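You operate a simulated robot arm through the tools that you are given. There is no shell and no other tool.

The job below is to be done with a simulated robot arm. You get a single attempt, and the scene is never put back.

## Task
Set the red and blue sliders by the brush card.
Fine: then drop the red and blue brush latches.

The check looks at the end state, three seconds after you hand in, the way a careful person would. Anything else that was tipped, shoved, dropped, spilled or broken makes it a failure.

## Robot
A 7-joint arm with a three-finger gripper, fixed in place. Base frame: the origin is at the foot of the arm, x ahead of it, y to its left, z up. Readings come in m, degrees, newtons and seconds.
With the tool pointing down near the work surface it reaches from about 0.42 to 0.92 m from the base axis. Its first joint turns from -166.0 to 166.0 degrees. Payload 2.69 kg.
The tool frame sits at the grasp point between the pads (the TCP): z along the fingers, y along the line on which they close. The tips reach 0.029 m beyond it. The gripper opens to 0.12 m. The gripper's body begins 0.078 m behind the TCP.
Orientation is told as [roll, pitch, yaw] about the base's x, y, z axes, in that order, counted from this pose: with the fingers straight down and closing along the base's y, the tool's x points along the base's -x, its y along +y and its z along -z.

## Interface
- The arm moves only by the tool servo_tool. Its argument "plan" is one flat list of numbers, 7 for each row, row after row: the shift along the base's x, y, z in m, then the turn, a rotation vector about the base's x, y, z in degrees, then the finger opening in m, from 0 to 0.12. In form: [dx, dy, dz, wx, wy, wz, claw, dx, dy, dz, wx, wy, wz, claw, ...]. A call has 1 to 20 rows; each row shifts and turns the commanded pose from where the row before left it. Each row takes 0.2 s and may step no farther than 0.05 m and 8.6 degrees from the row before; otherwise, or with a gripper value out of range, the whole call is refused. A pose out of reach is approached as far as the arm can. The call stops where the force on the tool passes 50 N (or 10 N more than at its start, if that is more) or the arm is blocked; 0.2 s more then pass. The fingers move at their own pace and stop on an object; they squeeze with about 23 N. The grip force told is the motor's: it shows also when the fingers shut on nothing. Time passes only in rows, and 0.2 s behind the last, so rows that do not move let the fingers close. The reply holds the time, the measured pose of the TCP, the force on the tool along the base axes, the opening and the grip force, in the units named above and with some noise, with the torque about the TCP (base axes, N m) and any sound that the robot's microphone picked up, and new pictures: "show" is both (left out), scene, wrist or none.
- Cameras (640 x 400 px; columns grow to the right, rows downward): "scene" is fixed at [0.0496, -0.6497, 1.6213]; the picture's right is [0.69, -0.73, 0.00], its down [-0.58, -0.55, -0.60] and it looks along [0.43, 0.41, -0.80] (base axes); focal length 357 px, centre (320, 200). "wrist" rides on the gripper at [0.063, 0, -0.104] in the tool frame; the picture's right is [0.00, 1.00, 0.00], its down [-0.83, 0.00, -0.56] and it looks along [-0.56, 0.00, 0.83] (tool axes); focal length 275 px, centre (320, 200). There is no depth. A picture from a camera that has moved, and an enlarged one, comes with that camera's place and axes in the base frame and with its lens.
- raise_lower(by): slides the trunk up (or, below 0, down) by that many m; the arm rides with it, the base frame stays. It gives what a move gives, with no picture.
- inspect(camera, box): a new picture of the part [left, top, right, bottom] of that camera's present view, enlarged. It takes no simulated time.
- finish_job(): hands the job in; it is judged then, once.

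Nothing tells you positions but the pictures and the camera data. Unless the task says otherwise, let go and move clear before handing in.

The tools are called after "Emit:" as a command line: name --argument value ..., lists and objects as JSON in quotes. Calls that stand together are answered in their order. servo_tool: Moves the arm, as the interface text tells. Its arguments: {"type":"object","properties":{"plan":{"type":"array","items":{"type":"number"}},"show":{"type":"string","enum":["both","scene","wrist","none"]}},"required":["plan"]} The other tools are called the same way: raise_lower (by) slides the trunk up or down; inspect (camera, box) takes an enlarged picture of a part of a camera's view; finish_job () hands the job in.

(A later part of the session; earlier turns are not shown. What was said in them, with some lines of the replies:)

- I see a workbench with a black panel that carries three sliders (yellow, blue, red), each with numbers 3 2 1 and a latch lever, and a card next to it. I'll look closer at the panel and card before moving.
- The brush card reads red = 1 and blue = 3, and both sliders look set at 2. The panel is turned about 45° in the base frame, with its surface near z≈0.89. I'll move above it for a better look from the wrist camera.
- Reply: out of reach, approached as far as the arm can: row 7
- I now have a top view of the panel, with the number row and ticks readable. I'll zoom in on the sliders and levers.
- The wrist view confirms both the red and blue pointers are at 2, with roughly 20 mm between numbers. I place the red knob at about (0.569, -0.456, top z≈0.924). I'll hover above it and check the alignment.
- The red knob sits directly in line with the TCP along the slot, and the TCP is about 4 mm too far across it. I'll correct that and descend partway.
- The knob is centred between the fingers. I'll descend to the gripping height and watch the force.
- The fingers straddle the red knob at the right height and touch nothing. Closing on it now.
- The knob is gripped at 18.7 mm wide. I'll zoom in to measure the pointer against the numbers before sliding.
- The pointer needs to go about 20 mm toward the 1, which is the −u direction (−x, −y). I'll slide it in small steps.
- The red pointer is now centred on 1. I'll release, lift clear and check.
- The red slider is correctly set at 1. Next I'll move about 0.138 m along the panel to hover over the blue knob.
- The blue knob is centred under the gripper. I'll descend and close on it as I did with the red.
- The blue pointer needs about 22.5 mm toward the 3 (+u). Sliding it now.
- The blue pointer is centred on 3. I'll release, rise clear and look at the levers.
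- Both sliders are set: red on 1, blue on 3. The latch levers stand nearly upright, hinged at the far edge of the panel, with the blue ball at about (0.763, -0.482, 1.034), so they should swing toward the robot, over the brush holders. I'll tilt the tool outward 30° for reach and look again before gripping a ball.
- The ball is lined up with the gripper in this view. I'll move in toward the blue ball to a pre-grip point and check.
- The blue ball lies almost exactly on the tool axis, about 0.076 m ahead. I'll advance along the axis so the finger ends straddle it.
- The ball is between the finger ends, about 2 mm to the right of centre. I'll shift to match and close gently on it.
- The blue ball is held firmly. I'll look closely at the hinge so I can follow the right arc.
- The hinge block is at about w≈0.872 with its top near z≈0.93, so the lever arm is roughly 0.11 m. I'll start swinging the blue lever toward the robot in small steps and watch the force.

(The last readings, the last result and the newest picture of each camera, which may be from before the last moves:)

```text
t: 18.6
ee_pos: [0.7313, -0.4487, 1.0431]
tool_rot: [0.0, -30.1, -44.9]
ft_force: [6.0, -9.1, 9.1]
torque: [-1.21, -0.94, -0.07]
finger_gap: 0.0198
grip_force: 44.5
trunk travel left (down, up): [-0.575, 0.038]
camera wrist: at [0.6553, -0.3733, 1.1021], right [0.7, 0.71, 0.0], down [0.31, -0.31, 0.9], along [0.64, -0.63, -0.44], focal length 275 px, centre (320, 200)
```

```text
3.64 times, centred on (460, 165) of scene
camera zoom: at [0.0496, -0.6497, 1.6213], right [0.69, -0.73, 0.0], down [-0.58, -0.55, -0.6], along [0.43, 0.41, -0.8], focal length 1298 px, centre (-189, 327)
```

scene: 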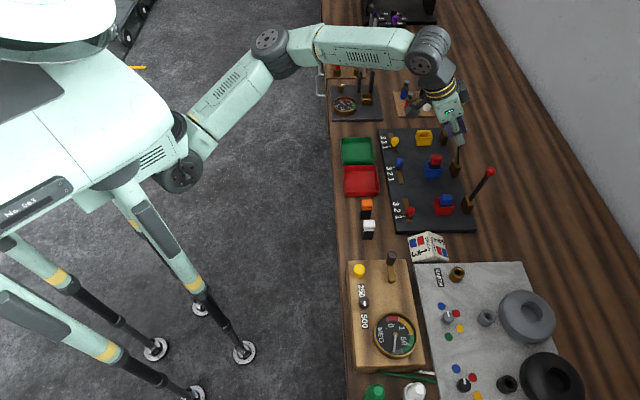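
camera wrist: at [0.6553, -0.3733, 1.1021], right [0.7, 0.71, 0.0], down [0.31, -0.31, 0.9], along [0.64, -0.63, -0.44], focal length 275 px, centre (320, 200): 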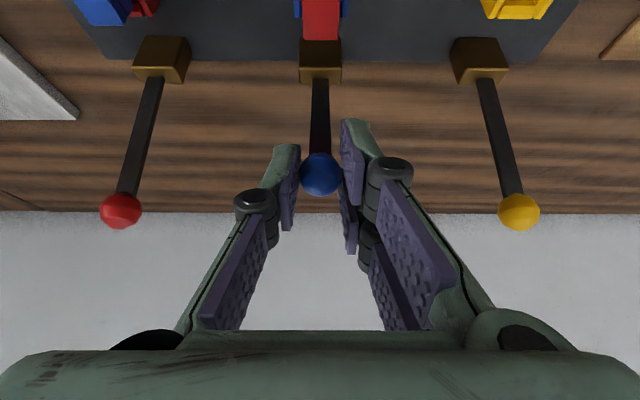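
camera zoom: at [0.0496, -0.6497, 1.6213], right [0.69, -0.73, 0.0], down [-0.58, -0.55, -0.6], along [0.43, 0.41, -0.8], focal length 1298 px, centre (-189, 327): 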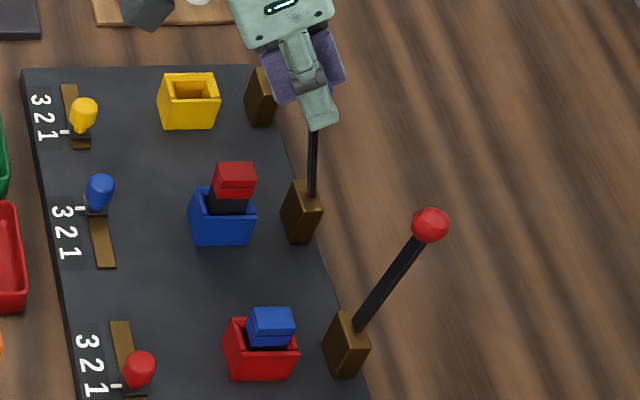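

The blue lever swings freely. Most of the resistance is the ball twisting in my fixed grip, so I'll turn the tool along with the lever as it comes down.

Emit:
servo_tool --plan '[-0.01025, 0.01025, -0.0032, -4.525, -4.525, 0, 0.015, -0.00976, 0.00976, -0.0051, -4.525, -4.525, 0, 0.015]' --show "both"

Emit:
inspect --camera "scene" --box '[400, 110, 520, 220]'

```text
t: 19.2
ee_pos: [0.7118, -0.4295, 1.0294]
tool_rot: [-0.1, -42.5, -45.0]
ft_force: [4.1, -13.3, -2.0]
torque: [-0.86, -0.56, -0.24]
finger_gap: 0.0199
grip_force: 44.3
trunk travel left (down, up): [-0.575, 0.038]
camera wrist: at [0.6286, -0.3465, 1.0644], right [0.71, 0.71, 0.0], down [0.17, -0.16, 0.97], along [0.69, -0.69, -0.24], focal length 275 px, centre (320, 200)
```

scene: 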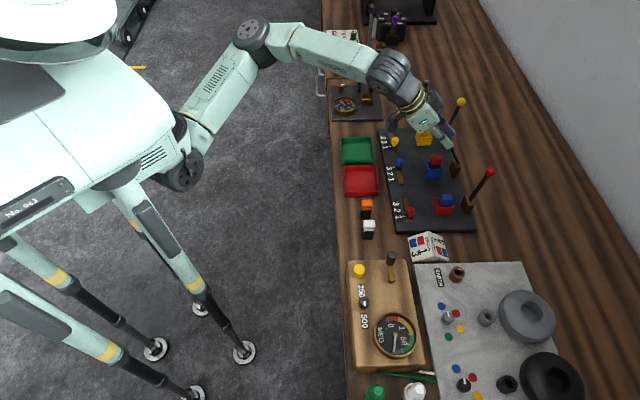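
wrist: 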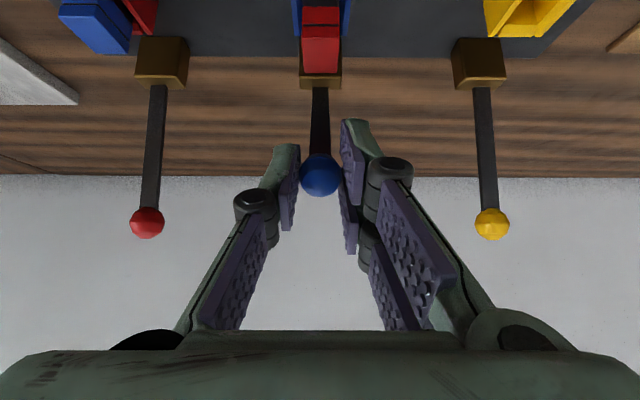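

```text
3.64 times, centred on (460, 165) of scene
camera zoom: at [0.0496, -0.6497, 1.6213], right [0.69, -0.73, 0.0], down [-0.58, -0.55, -0.6], along [0.43, 0.41, -0.8], focal length 1298 px, centre (-189, 327)
```

zoom: 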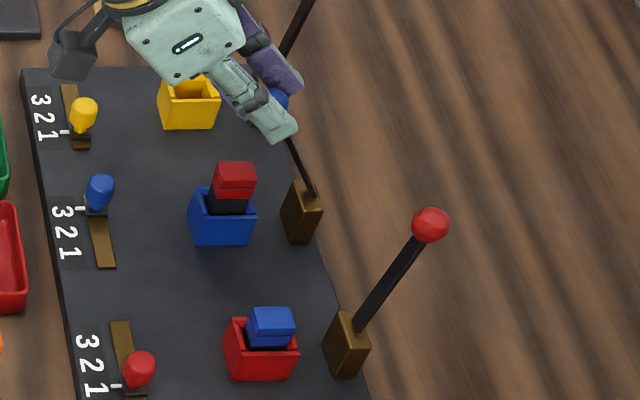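

It's tracking well with moderate force. Continuing the arc down.

Emit:
servo_tool --plan '[-0.0083, 0.0083, -0.0098, -4.525, -4.525, 0, 0.015, -0.008, 0.008, -0.0105, -4.525, -4.525, 0, 0.015]' --show "both"

Emit:
inspect --camera "scene" --box '[400, 110, 520, 220]'

```text
t: 19.8
ee_pos: [0.6955, -0.413, 1.0121]
tool_rot: [0.0, -55.5, -45.1]
ft_force: [3.2, -19.3, -4.4]
torque: [-0.75, -0.46, -0.27]
finger_gap: 0.02
grip_force: 44.8
trunk travel left (down, up): [-0.575, 0.038]
camera wrist: at [0.6094, -0.327, 1.0182], right [0.71, 0.71, 0.0], down [0.01, -0.01, 1.0], along [0.71, -0.71, -0.01], focal length 275 px, centre (320, 200)
```

scene: 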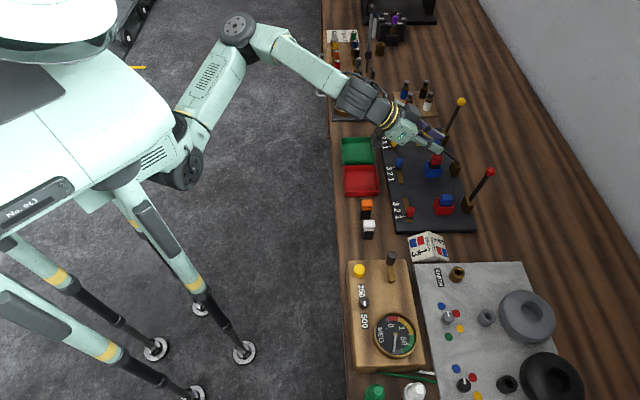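
wrist: 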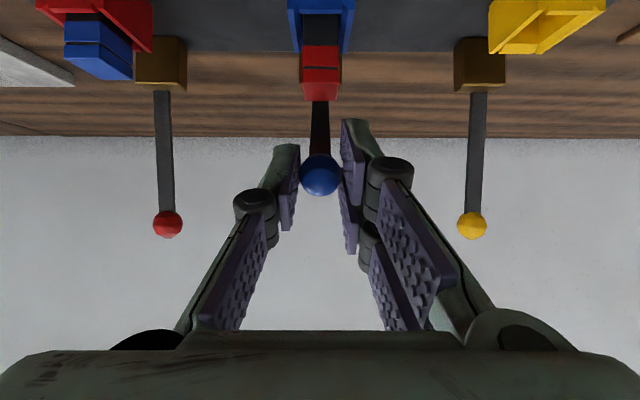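

```text
3.64 times, centred on (460, 165) of scene
camera zoom: at [0.0496, -0.6497, 1.6213], right [0.69, -0.73, 0.0], down [-0.58, -0.55, -0.6], along [0.43, 0.41, -0.8], focal length 1298 px, centre (-189, 327)
```

zoom: 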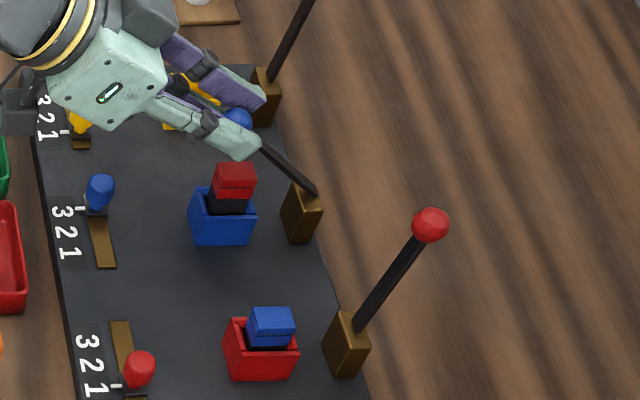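

The lever is at about 45° and will meet the brush cap soon. One more small step, then I'll open the fingers so it settles onto the cap.

Emit:
servo_tool --plan '[-0.0053, 0.0053, -0.0081, -3.2, -3.2, 0, 0.015, 0, 0, 0, 0, 0, 0, 0.03, 0, 0, 0, 0, 0, 0, 0.05, 0, 0, 0, 0, 0, 0, 0.05, 0, 0, 0, 0, 0, 0, 0.05]' --show "both"

Emit:
inspect --camera "scene" --box '[400, 110, 520, 220]'

Emit:
inspect --camera "wrist" --box '[240, 0, 400, 200]'

```text
t: 21.0
ee_pos: [0.6916, -0.4064, 1.0059]
tool_rot: [0.1, -60.1, -45.0]
ft_force: [0.6, 1.1, 0.3]
torque: [-0.01, -0.01, 0.01]
finger_gap: 0.0502
grip_force: 0.1
trunk travel left (down, up): [-0.575, 0.038]
camera wrist: at [0.6043, -0.3203, 1.0023], right [0.71, 0.71, 0.0], down [-0.05, 0.05, 1.0], along [0.71, -0.7, 0.07], focal length 275 px, centre (320, 200)
```

scene: 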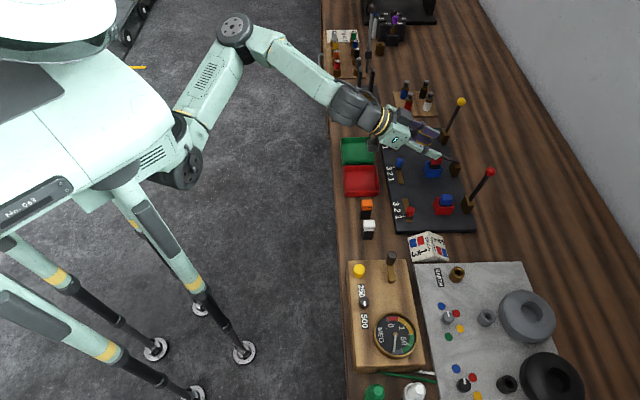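
wrist: 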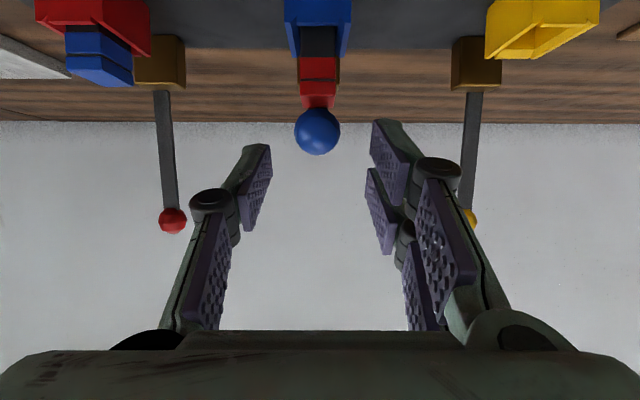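

```text
3.64 times, centred on (460, 165) of scene
camera zoom: at [0.0496, -0.6497, 1.6213], right [0.69, -0.73, 0.0], down [-0.58, -0.55, -0.6], along [0.43, 0.41, -0.8], focal length 1298 px, centre (-189, 327)
```

zoom: 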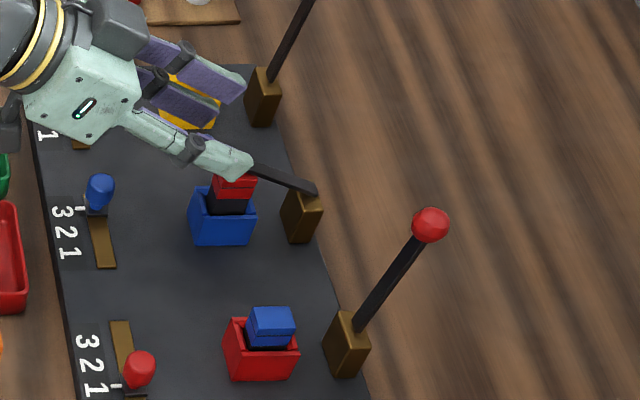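

```text
2.00 times, centred on (320, 100) of wrist
camera zoom: at [0.6043, -0.3203, 1.0023], right [0.71, 0.71, 0.0], down [-0.05, 0.05, 1.0], along [0.71, -0.7, 0.07], focal length 551 px, centre (320, 400)
```

zoom: 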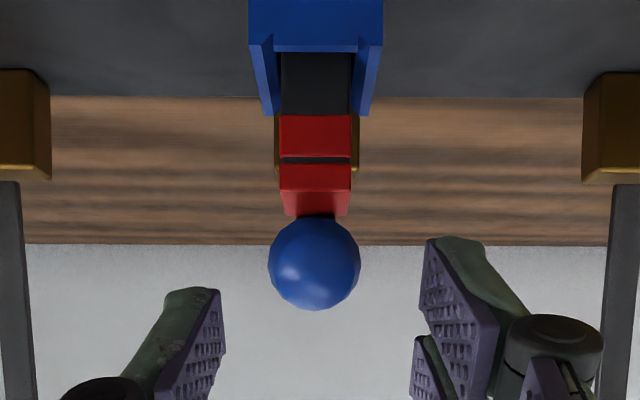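

The blue latch has dropped and rests on the brush cap, and the ball hangs free below my open fingers. I'll lift straight clear, tilt back to 30° and move over in front of the red lever.

Emit:
servo_tool --plan '[-0.0035, 0.0035, 0.046, 0, 0, 0, 0.05, -0.0035, 0.0035, 0.046, 0, 0, 0, 0.05, -0.0212, -0.0212, 0, 5.303, 5.303, 0, 0.05, -0.0212, -0.0212, 0, 5.303, 5.303, 0, 0.05, -0.0212, -0.0212, 0, 5.303, 5.303, 0, 0.05, -0.0212, -0.0212, 0, 5.303, 5.303, 0, 0.05]' --show "both"

Emit:
inspect --camera "scene" --box '[375, 90, 515, 240]'

```text
t: 22.4
ee_pos: [0.5973, -0.4849, 1.096]
tool_rot: [-0.1, -30.0, -45.0]
ft_force: [0.0, 0.2, 0.0]
torque: [0.02, 0.0, -0.03]
finger_gap: 0.0501
grip_force: 0.0
trunk travel left (down, up): [-0.575, 0.038]
camera wrist: at [0.522, -0.4086, 1.1549], right [0.7, 0.71, 0.0], down [0.32, -0.31, 0.9], along [0.64, -0.63, -0.44], focal length 275 px, centre (320, 200)
```

scene: 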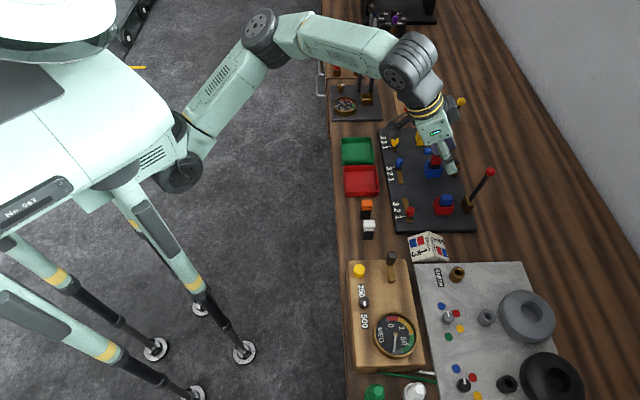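
wrist: 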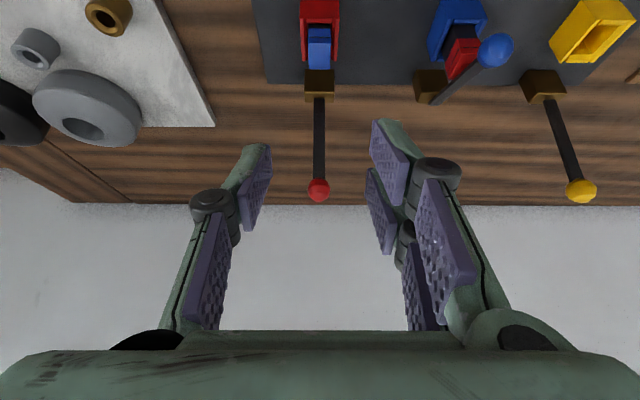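

```text
2.67 times, centred on (445, 165) of scene
camera zoom: at [0.0496, -0.6497, 1.6213], right [0.69, -0.73, 0.0], down [-0.58, -0.55, -0.6], along [0.43, 0.41, -0.8], focal length 952 px, centre (-13, 293)
```

zoom: 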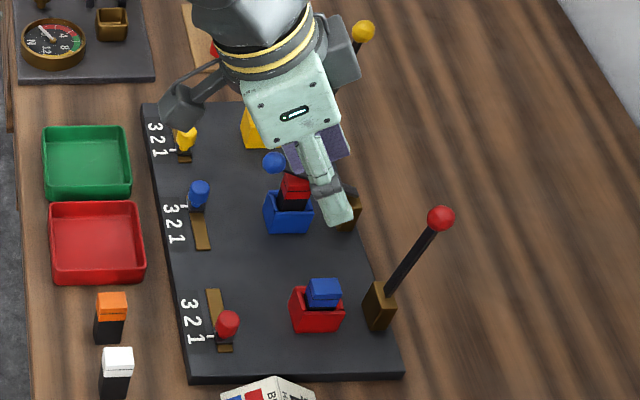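

The blue latch is down. The red ball is aligned in front of the gripper, so I'll repeat the approach for red.

Emit:
servo_tool --plan '[0.0276, -0.0276, 0.001, 0, 0, 0, 0.05, 0.0276, -0.0276, 0, 0, 0, 0, 0.05]' --show "wrist"

Emit:
inspect --camera "wrist" --box '[240, 40, 400, 240]'

```text
t: 23.0
ee_pos: [0.6536, -0.5405, 1.0977]
tool_rot: [0.0, -30.1, -45.1]
ft_force: [0.1, -0.5, 0.2]
torque: [0.0, 0.03, -0.03]
finger_gap: 0.0499
grip_force: 0.1
trunk travel left (down, up): [-0.575, 0.038]
camera wrist: at [0.5784, -0.4646, 1.1565], right [0.71, 0.71, 0.0], down [0.31, -0.31, 0.9], along [0.64, -0.63, -0.44], focal length 275 px, centre (320, 200)
```

wrist: 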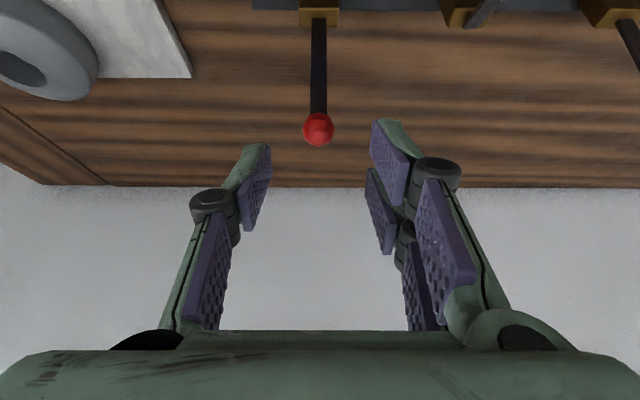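

```text
2.00 times, centred on (320, 140) of wrist
camera zoom: at [0.5784, -0.4646, 1.1565], right [0.71, 0.71, 0.0], down [0.31, -0.31, 0.9], along [0.64, -0.63, -0.44], focal length 551 px, centre (320, 320)
```

zoom: 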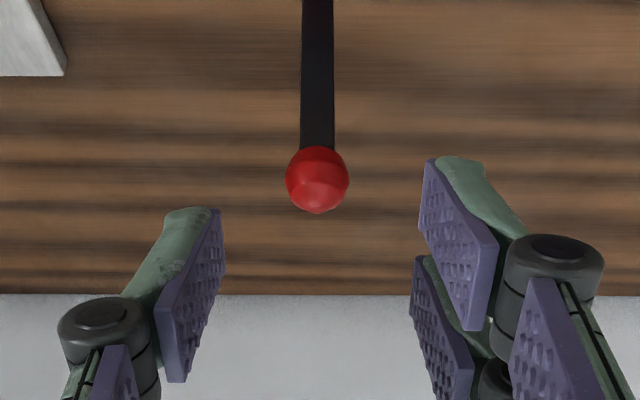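

The geometry matches the blue one at the same stage. Advancing along the tool axis so the fingers straddle the red ball.

Emit:
servo_tool --plan '[0.007, -0.0074, -0.0176, 0, 0, 0, 0.05, 0.007, -0.0074, -0.0176, 0, 0, 0, 0.05, 0.007, -0.0074, -0.0176, 0, 0, 0, 0.05]' --show "wrist"

Emit:
inspect --camera "wrist" --box '[200, 80, 440, 230]'

```text
t: 23.8
ee_pos: [0.6738, -0.5629, 1.0431]
tool_rot: [0.0, -30.1, -45.0]
ft_force: [0.6, -0.9, -0.1]
torque: [0.0, -0.02, 0.0]
finger_gap: 0.05
grip_force: 0.1
trunk travel left (down, up): [-0.575, 0.038]
camera wrist: at [0.5984, -0.4869, 1.1021], right [0.7, 0.71, 0.0], down [0.31, -0.31, 0.9], along [0.64, -0.63, -0.44], focal length 275 px, centre (320, 200)
```

wrist: 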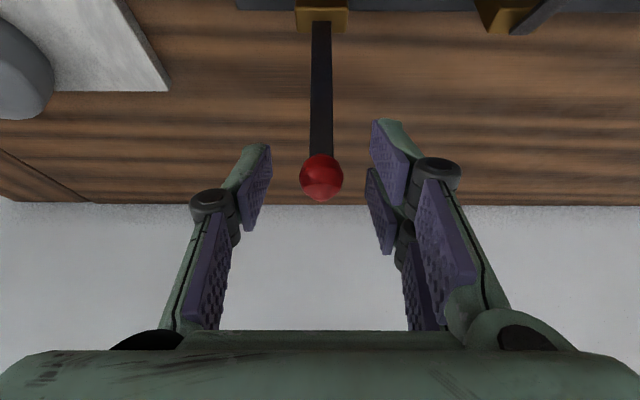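

```text
2.67 times, centred on (320, 155) of wrist
camera zoom: at [0.5984, -0.4869, 1.1021], right [0.7, 0.71, 0.0], down [0.31, -0.31, 0.9], along [0.64, -0.63, -0.44], focal length 734 px, centre (320, 320)
```

zoom: 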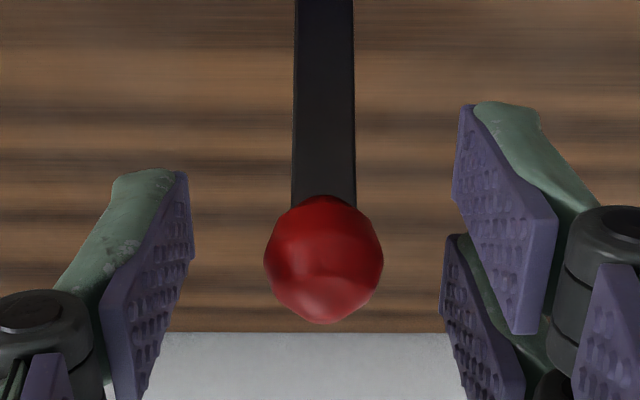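

The red ball is centred between the pads. Closing on it, then starting the swing with the tool turning along with it.

Emit:
servo_tool --plan '[0, 0, 0, 0, 0, 0, 0.03, 0, 0, 0, 0, 0, 0, 0.015, 0, 0, 0, 0, 0, 0, 0.015, 0, 0, 0, 0, 0, 0, 0.015]' --show "wrist"

Emit:
servo_tool --plan '[-0.01018, 0.01018, -0.0007, -2.828, -2.828, 0, 0.015, -0.01011, 0.01011, -0.0023, -2.828, -2.828, 0, 0.015]' --show "both"

```text
t: 24.8
ee_pos: [0.6744, -0.5611, 1.0452]
tool_rot: [0.0, -30.1, -45.0]
ft_force: [0.4, 0.5, 0.6]
torque: [-0.03, -0.01, 0.13]
finger_gap: 0.0195
grip_force: 34.3
trunk travel left (down, up): [-0.575, 0.038]
camera wrist: at [0.5985, -0.4865, 1.1024], right [0.7, 0.71, 0.0], down [0.31, -0.31, 0.9], along [0.64, -0.63, -0.44], focal length 275 px, centre (320, 200)
```

wrist: 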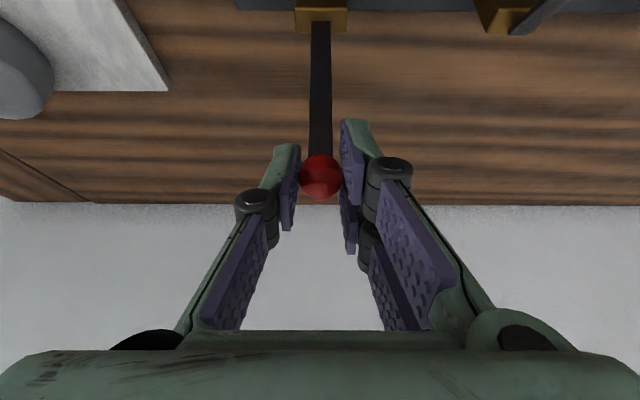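

```text
t: 25.4
ee_pos: [0.6542, -0.5417, 1.0423]
tool_rot: [-0.1, -38.5, -44.9]
ft_force: [7.8, -5.9, 8.1]
torque: [-1.0, -0.76, -0.17]
finger_gap: 0.0194
grip_force: 44.2
trunk travel left (down, up): [-0.575, 0.038]
camera wrist: at [0.5733, -0.4613, 1.0853], right [0.7, 0.71, 0.0], down [0.22, -0.21, 0.95], along [0.67, -0.67, -0.31], focal length 275 px, centre (320, 200)
```

scene: 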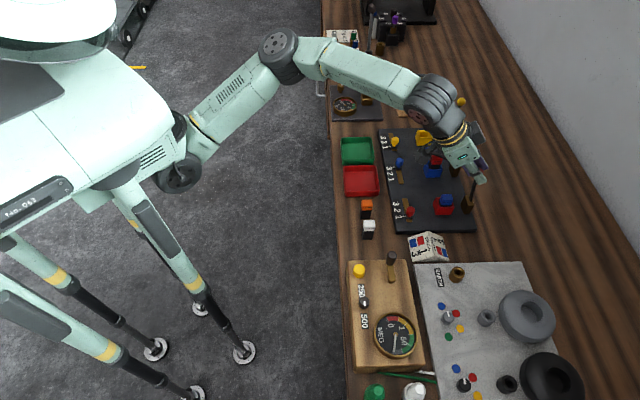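
wrist: 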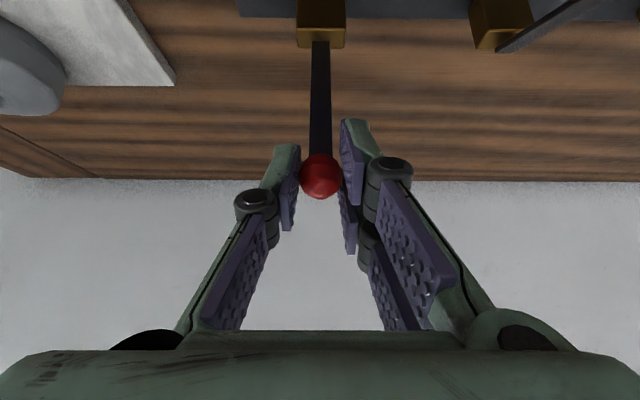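

The forces are similar to the blue swing and well inside limits. Continuing the arc down.

Emit:
servo_tool --plan '[-0.00983, 0.00983, -0.0041, -3.0, -3.0, 0, 0.015, -0.00948, 0.00948, -0.0057, -3.0, -3.0, 0, 0.015, -0.0086, 0.0086, -0.0078, -3.0, -3.0, 0, 0.015]' --show "both"

Emit:
inspect --camera "scene" --box '[400, 130, 520, 240]'

```text
t: 26.2
ee_pos: [0.6271, -0.5149, 1.0262]
tool_rot: [-0.2, -51.0, -44.8]
ft_force: [5.0, -5.1, 10.3]
torque: [-0.97, -0.85, -0.05]
finger_gap: 0.0194
grip_force: 44.1
trunk travel left (down, up): [-0.575, 0.038]
camera wrist: at [0.5405, -0.4286, 1.0418], right [0.7, 0.71, 0.0], down [0.07, -0.06, 1.0], along [0.71, -0.7, -0.09], focal length 275 px, centre (320, 200)
```

scene: 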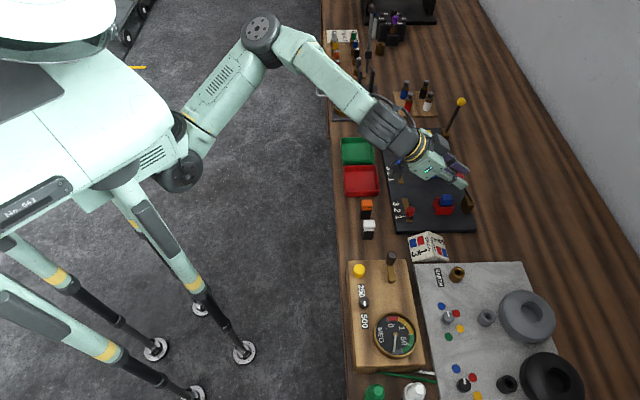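
wrist: 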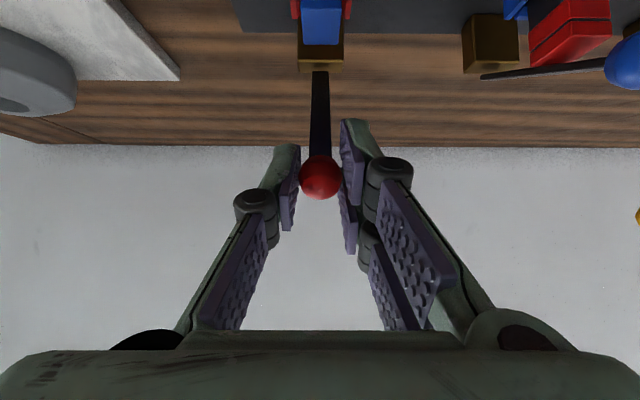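

```text
3.64 times, centred on (460, 185) of scene
camera zoom: at [0.0496, -0.6497, 1.6213], right [0.69, -0.73, 0.0], down [-0.58, -0.55, -0.6], along [0.43, 0.41, -0.8], focal length 1298 px, centre (-189, 254)
```

zoom: 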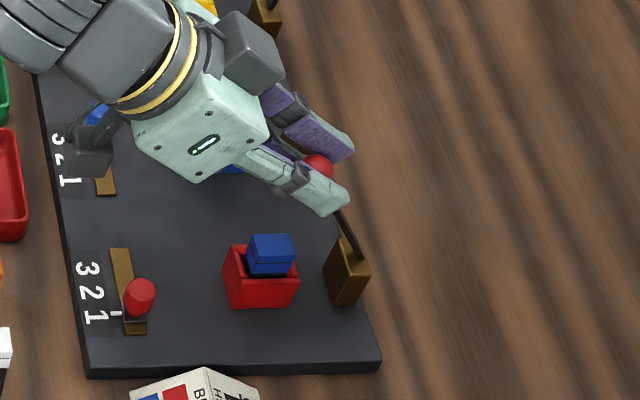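

The red lever is about 30° past vertical and moving smoothly. I'll continue to about 50° and then release it onto its brush.

Emit:
servo_tool --plan '[-0.0081, 0.0081, -0.0072, -2.121, -2.121, 0, 0.015, -0.0074, 0.0074, -0.0088, -2.121, -2.121, 0, 0.015, -0.0066, 0.0066, -0.0104, -2.121, -2.121, 0, 0.015]' --show "both"

Emit:
inspect --camera "scene" --box '[400, 130, 520, 240]'

Emit:
inspect --camera "wrist" --box '[240, 0, 400, 200]'

```text
t: 27.0
ee_pos: [0.605, -0.4927, 0.9977]
tool_rot: [0.0, -59.8, -44.9]
ft_force: [9.3, -10.1, 3.0]
torque: [-0.84, -0.71, -0.1]
finger_gap: 0.0198
grip_force: 45.1
trunk travel left (down, up): [-0.575, 0.038]
camera wrist: at [0.5187, -0.4068, 0.9946], right [0.7, 0.71, 0.0], down [-0.04, 0.05, 1.0], along [0.71, -0.7, 0.06], focal length 275 px, centre (320, 200)
```

scene: 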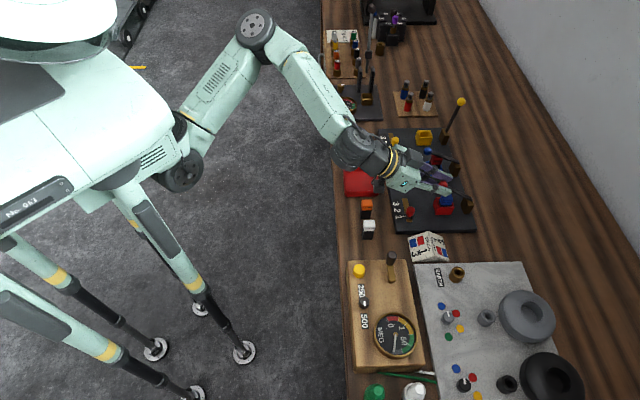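
wrist: 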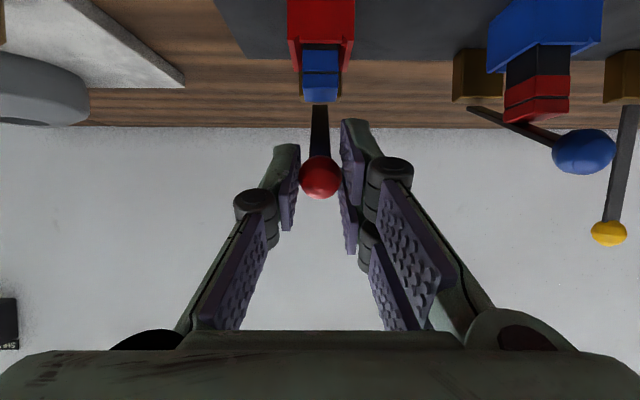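

```text
3.64 times, centred on (460, 185) of scene
camera zoom: at [0.0496, -0.6497, 1.6213], right [0.69, -0.73, 0.0], down [-0.58, -0.55, -0.6], along [0.43, 0.41, -0.8], focal length 1298 px, centre (-189, 254)
```

zoom: 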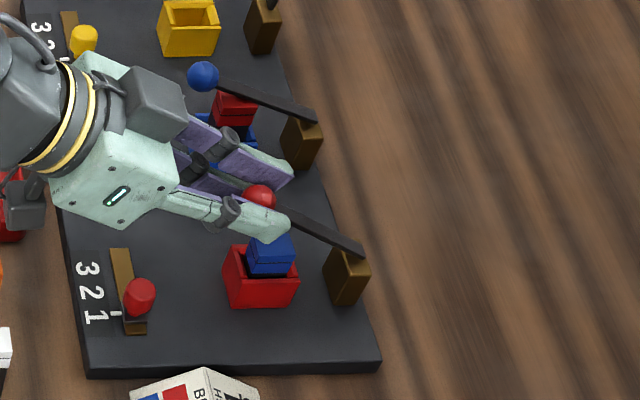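

```text
2.00 times, centred on (320, 100) of wrist
camera zoom: at [0.5187, -0.4068, 0.9946], right [0.7, 0.71, 0.0], down [-0.04, 0.05, 1.0], along [0.71, -0.7, 0.06], focal length 551 px, centre (320, 400)
```

zoom: 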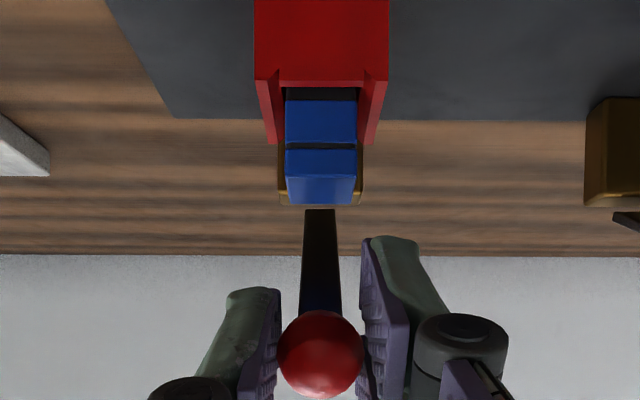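

The lever is just above the brush cap. One last small step, then I'll open the fingers to let it settle.

Emit:
servo_tool --plan '[-0.0045, 0.0045, -0.0085, 0, 0, 0, 0.015, 0, 0, 0, 0, 0, 0, 0.03, 0, 0, 0, 0, 0, 0, 0.05, 0, 0, 0, 0, 0, 0, 0.05, 0, 0, 0, 0, 0, 0, 0.05]' --show "both"

Emit:
inspect --camera "scene" --box '[400, 130, 520, 240]'

Emit:
inspect --camera "wrist" --box '[240, 0, 400, 200]'

```text
t: 28.2
ee_pos: [0.6011, -0.487, 0.9894]
tool_rot: [-0.1, -59.9, -45.0]
ft_force: [-0.2, -0.3, 0.3]
torque: [-0.01, 0.01, 0.0]
finger_gap: 0.0503
grip_force: 0.0
trunk travel left (down, up): [-0.575, 0.038]
camera wrist: at [0.5146, -0.4022, 0.9874], right [0.71, 0.71, 0.0], down [-0.04, 0.05, 1.0], along [0.71, -0.7, 0.06], focal length 275 px, centre (320, 200)
```

scene: 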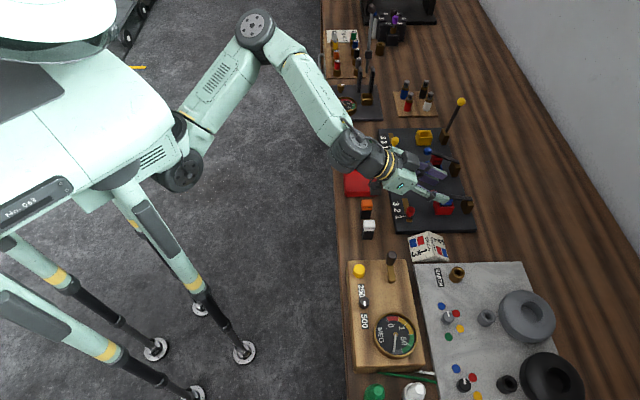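
wrist: 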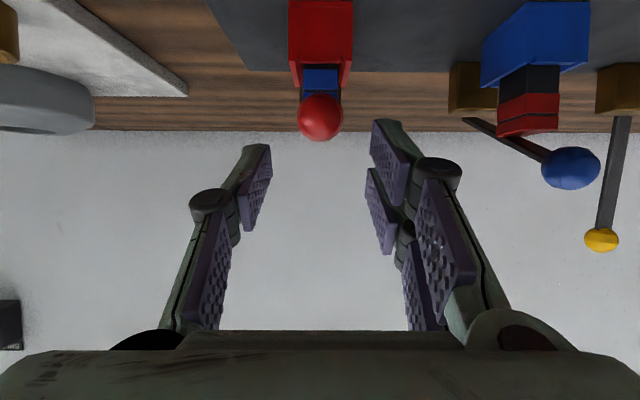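

```text
3.64 times, centred on (460, 185) of scene
camera zoom: at [0.0496, -0.6497, 1.6213], right [0.69, -0.73, 0.0], down [-0.58, -0.55, -0.6], along [0.43, 0.41, -0.8], focal length 1298 px, centre (-189, 254)
```

zoom: 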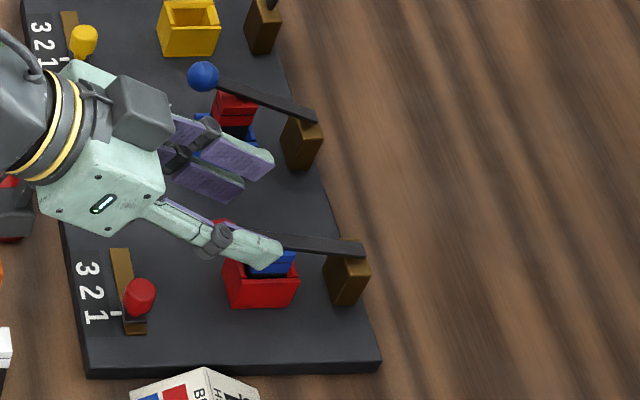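

```text
2.00 times, centred on (320, 100) of wrist
camera zoom: at [0.5146, -0.4022, 0.9874], right [0.71, 0.71, 0.0], down [-0.04, 0.05, 1.0], along [0.71, -0.7, 0.06], focal length 551 px, centre (320, 400)
```

zoom: 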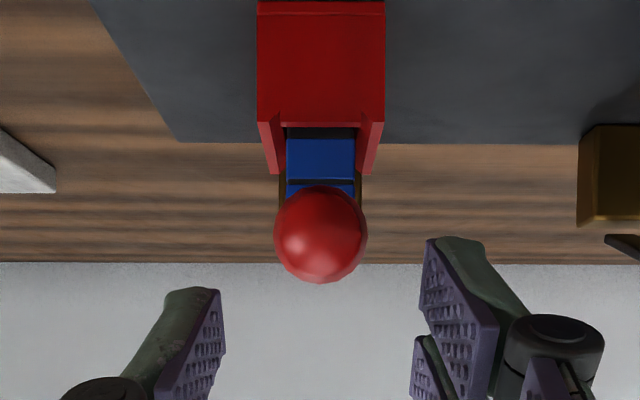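

Both latches are now resting on their brushes. I'll lift away, tilt the tool back and retreat to a clear viewing pose for a final check.

Emit:
servo_tool --plan '[-0.0035, 0.0035, 0.046, 0, 0, 0, 0.05, -0.0035, 0.0035, 0.046, 0, 0, 0, 0.05, -0.014, 0.014, 0.01, 5.303, 5.303, 0, 0.05, -0.014, 0.014, 0.01, 5.303, 5.303, 0, 0.05, -0.014, 0.014, 0.01, 5.303, 5.303, 0, 0.05, -0.014, 0.014, 0, 5.303, 5.303, 0, 0.05, -0.02, 0.025, 0, 4, 4, 0, 0.05, -0.02, 0.025, 0, 4, 4, 0, 0.05]' --show "both"

Emit:
inspect --camera "scene" --box '[375, 90, 515, 240]'

Emit:
inspect --camera "wrist" --box '[160, 60, 480, 260]'

```text
t: 30.0
ee_pos: [0.4978, -0.3733, 1.1118]
tool_rot: [-0.1, -18.5, -45.0]
ft_force: [0.9, 0.3, -0.5]
torque: [-0.02, 0.0, 0.0]
finger_gap: 0.0499
grip_force: 0.0
trunk travel left (down, up): [-0.575, 0.038]
camera wrist: at [0.4322, -0.3065, 1.1899], right [0.7, 0.71, 0.0], down [0.44, -0.43, 0.79], along [0.56, -0.56, -0.61], focal length 275 px, centre (320, 200)
```

scene: 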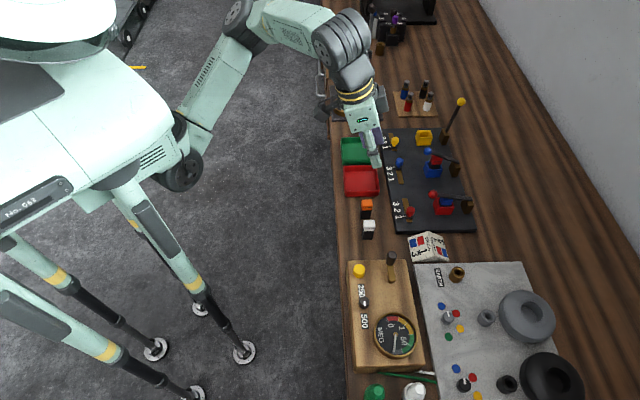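
wrist: 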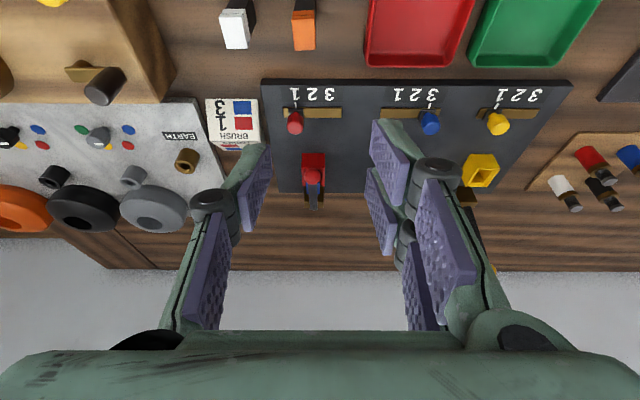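

```text
2.67 times, centred on (445, 165) of scene
camera zoom: at [0.0496, -0.6497, 1.6213], right [0.69, -0.73, 0.0], down [-0.58, -0.55, -0.6], along [0.43, 0.41, -0.8], focal length 952 px, centre (-13, 293)
```

zoom: 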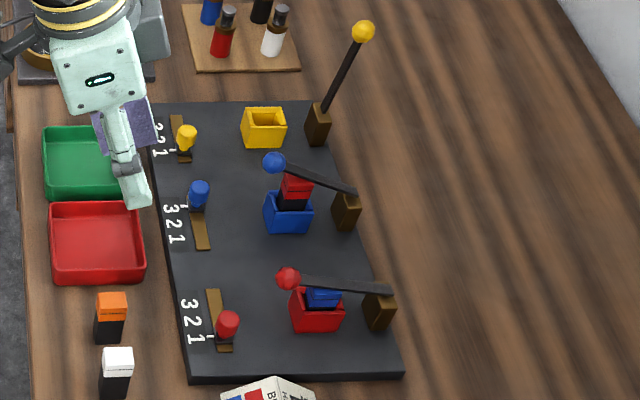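

```text
2.00 times, centred on (320, 160) of wrist
camera zoom: at [0.4322, -0.3065, 1.1899], right [0.7, 0.71, 0.0], down [0.44, -0.43, 0.79], along [0.56, -0.56, -0.61], focal length 551 px, centre (320, 280)
```

zoom: 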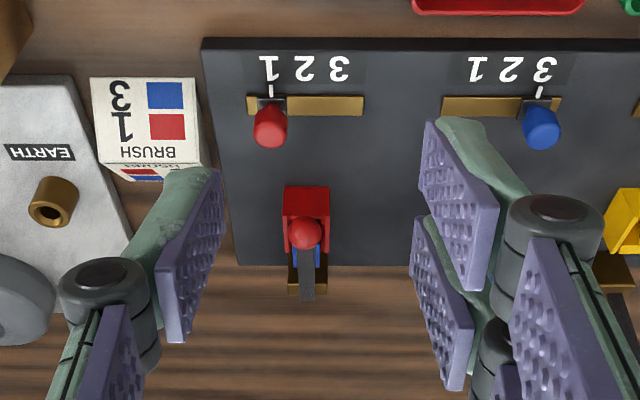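

The sliders and both latches look right, though the blue lever rests a bit higher because its brush stands taller. I'll get a closer side view of the blue latch to be sure it is fully down on the cap.

Emit:
servo_tool --plan '[0.03, 0.0089, -0.01, -5.303, -5.303, 0, 0.08, 0.03, 0.0089, -0.01, -5.303, -5.303, 0, 0.1, 0.03, 0.0089, -0.01, -5.303, -5.303, 0, 0.12, 0.03, 0.0089, -0.01, -5.303, -5.303, 0, 0.12, 0, 0, 0, 0, 0, 0, 0.12]' --show "both"

Emit:
inspect --camera "wrist" --box '[240, 40, 400, 160]'

Emit:
inspect --camera "scene" --box '[420, 135, 480, 225]'

```text
t: 31.2
ee_pos: [0.6182, -0.3355, 1.069]
tool_rot: [0.0, -48.6, -45.1]
ft_force: [1.3, 0.0, -0.6]
torque: [-0.03, 0.0, 0.0]
finger_gap: 0.12
grip_force: 0.1
trunk travel left (down, up): [-0.575, 0.038]
camera wrist: at [0.5331, -0.2518, 1.0917], right [0.71, 0.71, 0.0], down [0.1, -0.09, 0.99], along [0.7, -0.7, -0.13], focal length 275 px, centre (320, 200)
```

scene: 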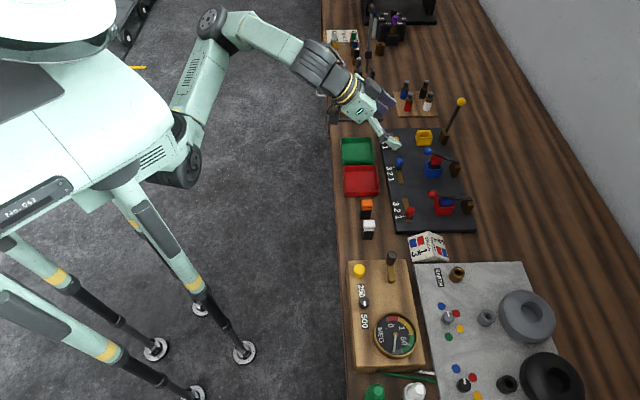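
wrist: 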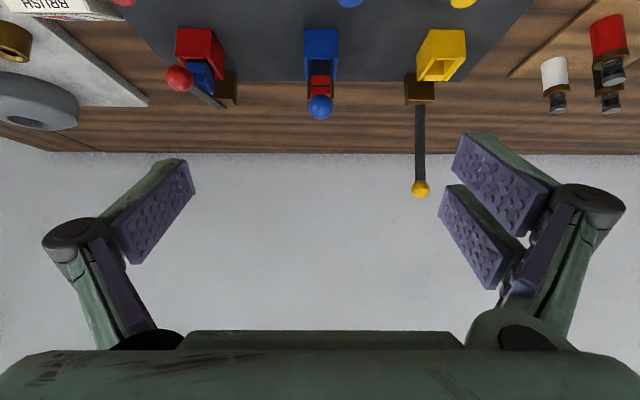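

```text
3.33 times, centred on (320, 100) of wrist
camera zoom: at [0.5331, -0.2518, 1.0917], right [0.71, 0.71, 0.0], down [0.1, -0.09, 0.99], along [0.7, -0.7, -0.13], focal length 918 px, centre (320, 533)
```

zoom: 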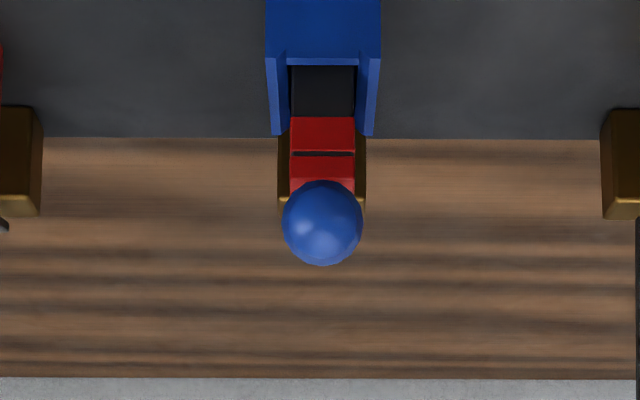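

```text
4.44 times, centred on (450, 180) of scene
camera zoom: at [0.0496, -0.6497, 1.6213], right [0.69, -0.73, 0.0], down [-0.58, -0.55, -0.6], along [0.43, 0.41, -0.8], focal length 1586 px, centre (-258, 289)
```

zoom: 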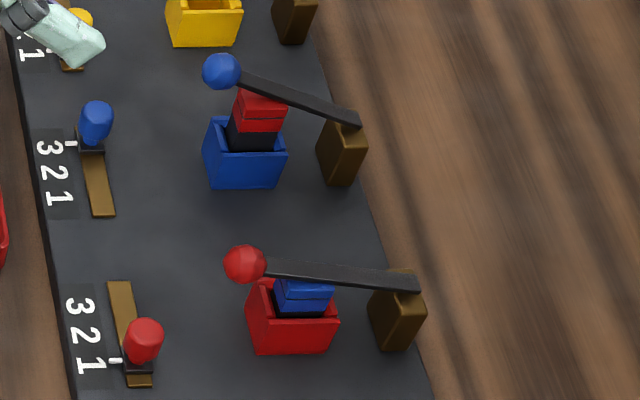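

Both levers rest directly on their brush caps (the red brush simply stands taller), yellow is untouched, red is at 1 and blue at 3. I'll back the arm away from the panel before handing in.

Emit:
servo_tool --plan '[-0.028, 0.028, 0.01, 3.0, 3.0, 0, 0.12, -0.028, 0.028, 0.01, 3.0, 3.0, 0, 0.12, -0.028, 0.028, 0.01, 3.0, 3.0, 0, 0.12, -0.028, 0.028, 0.01, 3.0, 3.0, 0, 0.12, 0, 0, 0, 0, 0, 0, 0.12, 0, 0, 0, 0, 0, 0, 0.12]' --show "both"

Emit:
inspect --camera "scene" --box '[375, 110, 505, 240]'

Emit:
inspect --camera "wrist" --box '[200, 40, 460, 200]'

```text
t: 32.6
ee_pos: [0.5056, -0.226, 1.1121]
tool_rot: [0.0, -31.6, -44.9]
ft_force: [-0.7, -0.5, -0.1]
torque: [0.0, 0.01, 0.0]
finger_gap: 0.1203
grip_force: 0.0
trunk travel left (down, up): [-0.575, 0.038]
camera wrist: at [0.428, -0.1495, 1.1683], right [0.7, 0.71, 0.0], down [0.3, -0.29, 0.91], along [0.64, -0.64, -0.42], focal length 275 px, centre (320, 200)
```

scene: 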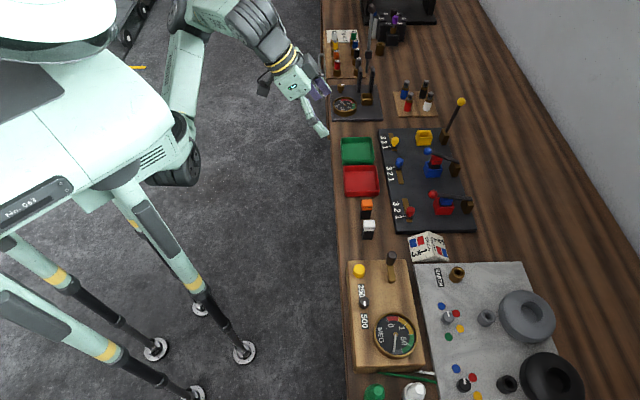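
wrist: 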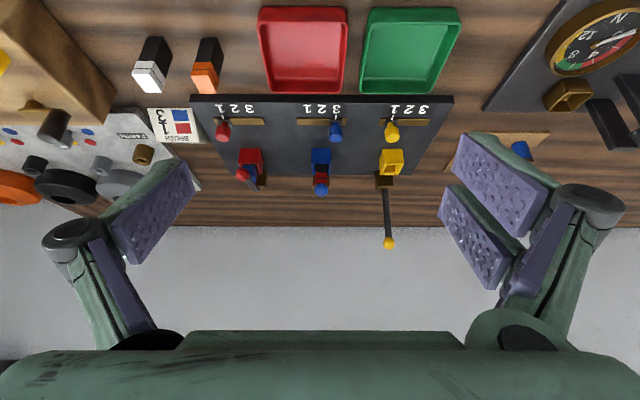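

```text
3.08 times, centred on (440, 175) of scene
camera zoom: at [0.0496, -0.6497, 1.6213], right [0.69, -0.73, 0.0], down [-0.58, -0.55, -0.6], along [0.43, 0.41, -0.8], focal length 1098 px, centre (-49, 277)
```

zoom: 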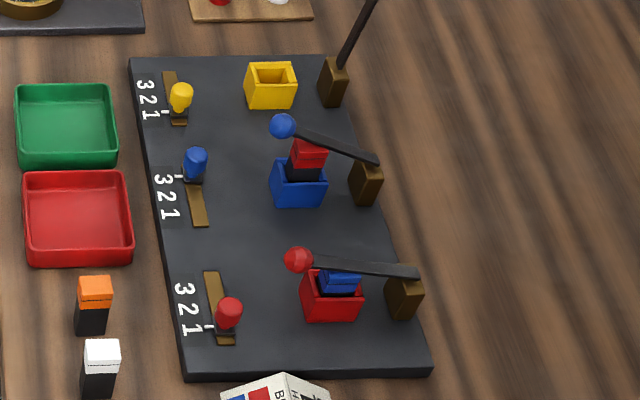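

```text
2.46 times, centred on (330, 120) of wrist
camera zoom: at [0.428, -0.1495, 1.1683], right [0.7, 0.71, 0.0], down [0.3, -0.29, 0.91], along [0.64, -0.64, -0.42], focal length 678 px, centre (295, 397)
```

zoom: 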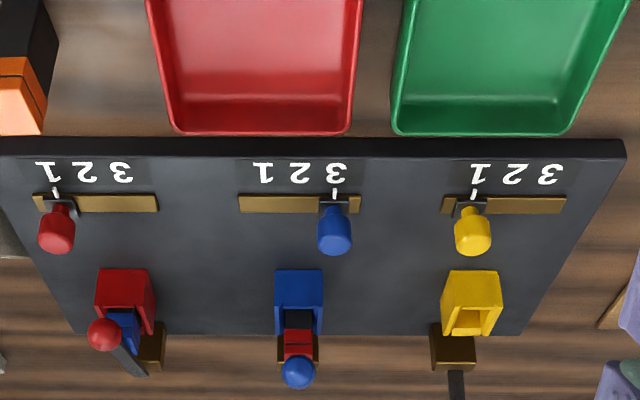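

In the final view the red slider is on 1 and the blue on 3. The red and blue latches rest on their brushes, the yellow set is unchanged, nothing else has moved, and the arm is clear. Handing in.

Emit:
finish_job

```text
The job is handed in.
```

I set the red slider to 1 and the blue slider to 3, as the brush card shows, then lowered the red and blue latches. I've handed the job in. I don't have the result of the check.

- **Sliders:** close-up views showed each pointer centred on its number before I let go, and the last pictures still show red on 1 and blue on 3.
- **Latches:** both levers dropped on their own once released and now rest on the brush caps. The blue one sits higher, about 30° above level against about 18° for the red, because the brush under it stands taller. I didn't press it down.
- **Brushes:** the colours are crossed: the blue-capped brush is in the red holder and the red-capped one is in the blue holder. They were like that at the start, and since you didn't ask for a swap I left them.

The yellow slider and latch are as they were. I saw nothing else moved, and the arm is clear of the panel with the gripper open.
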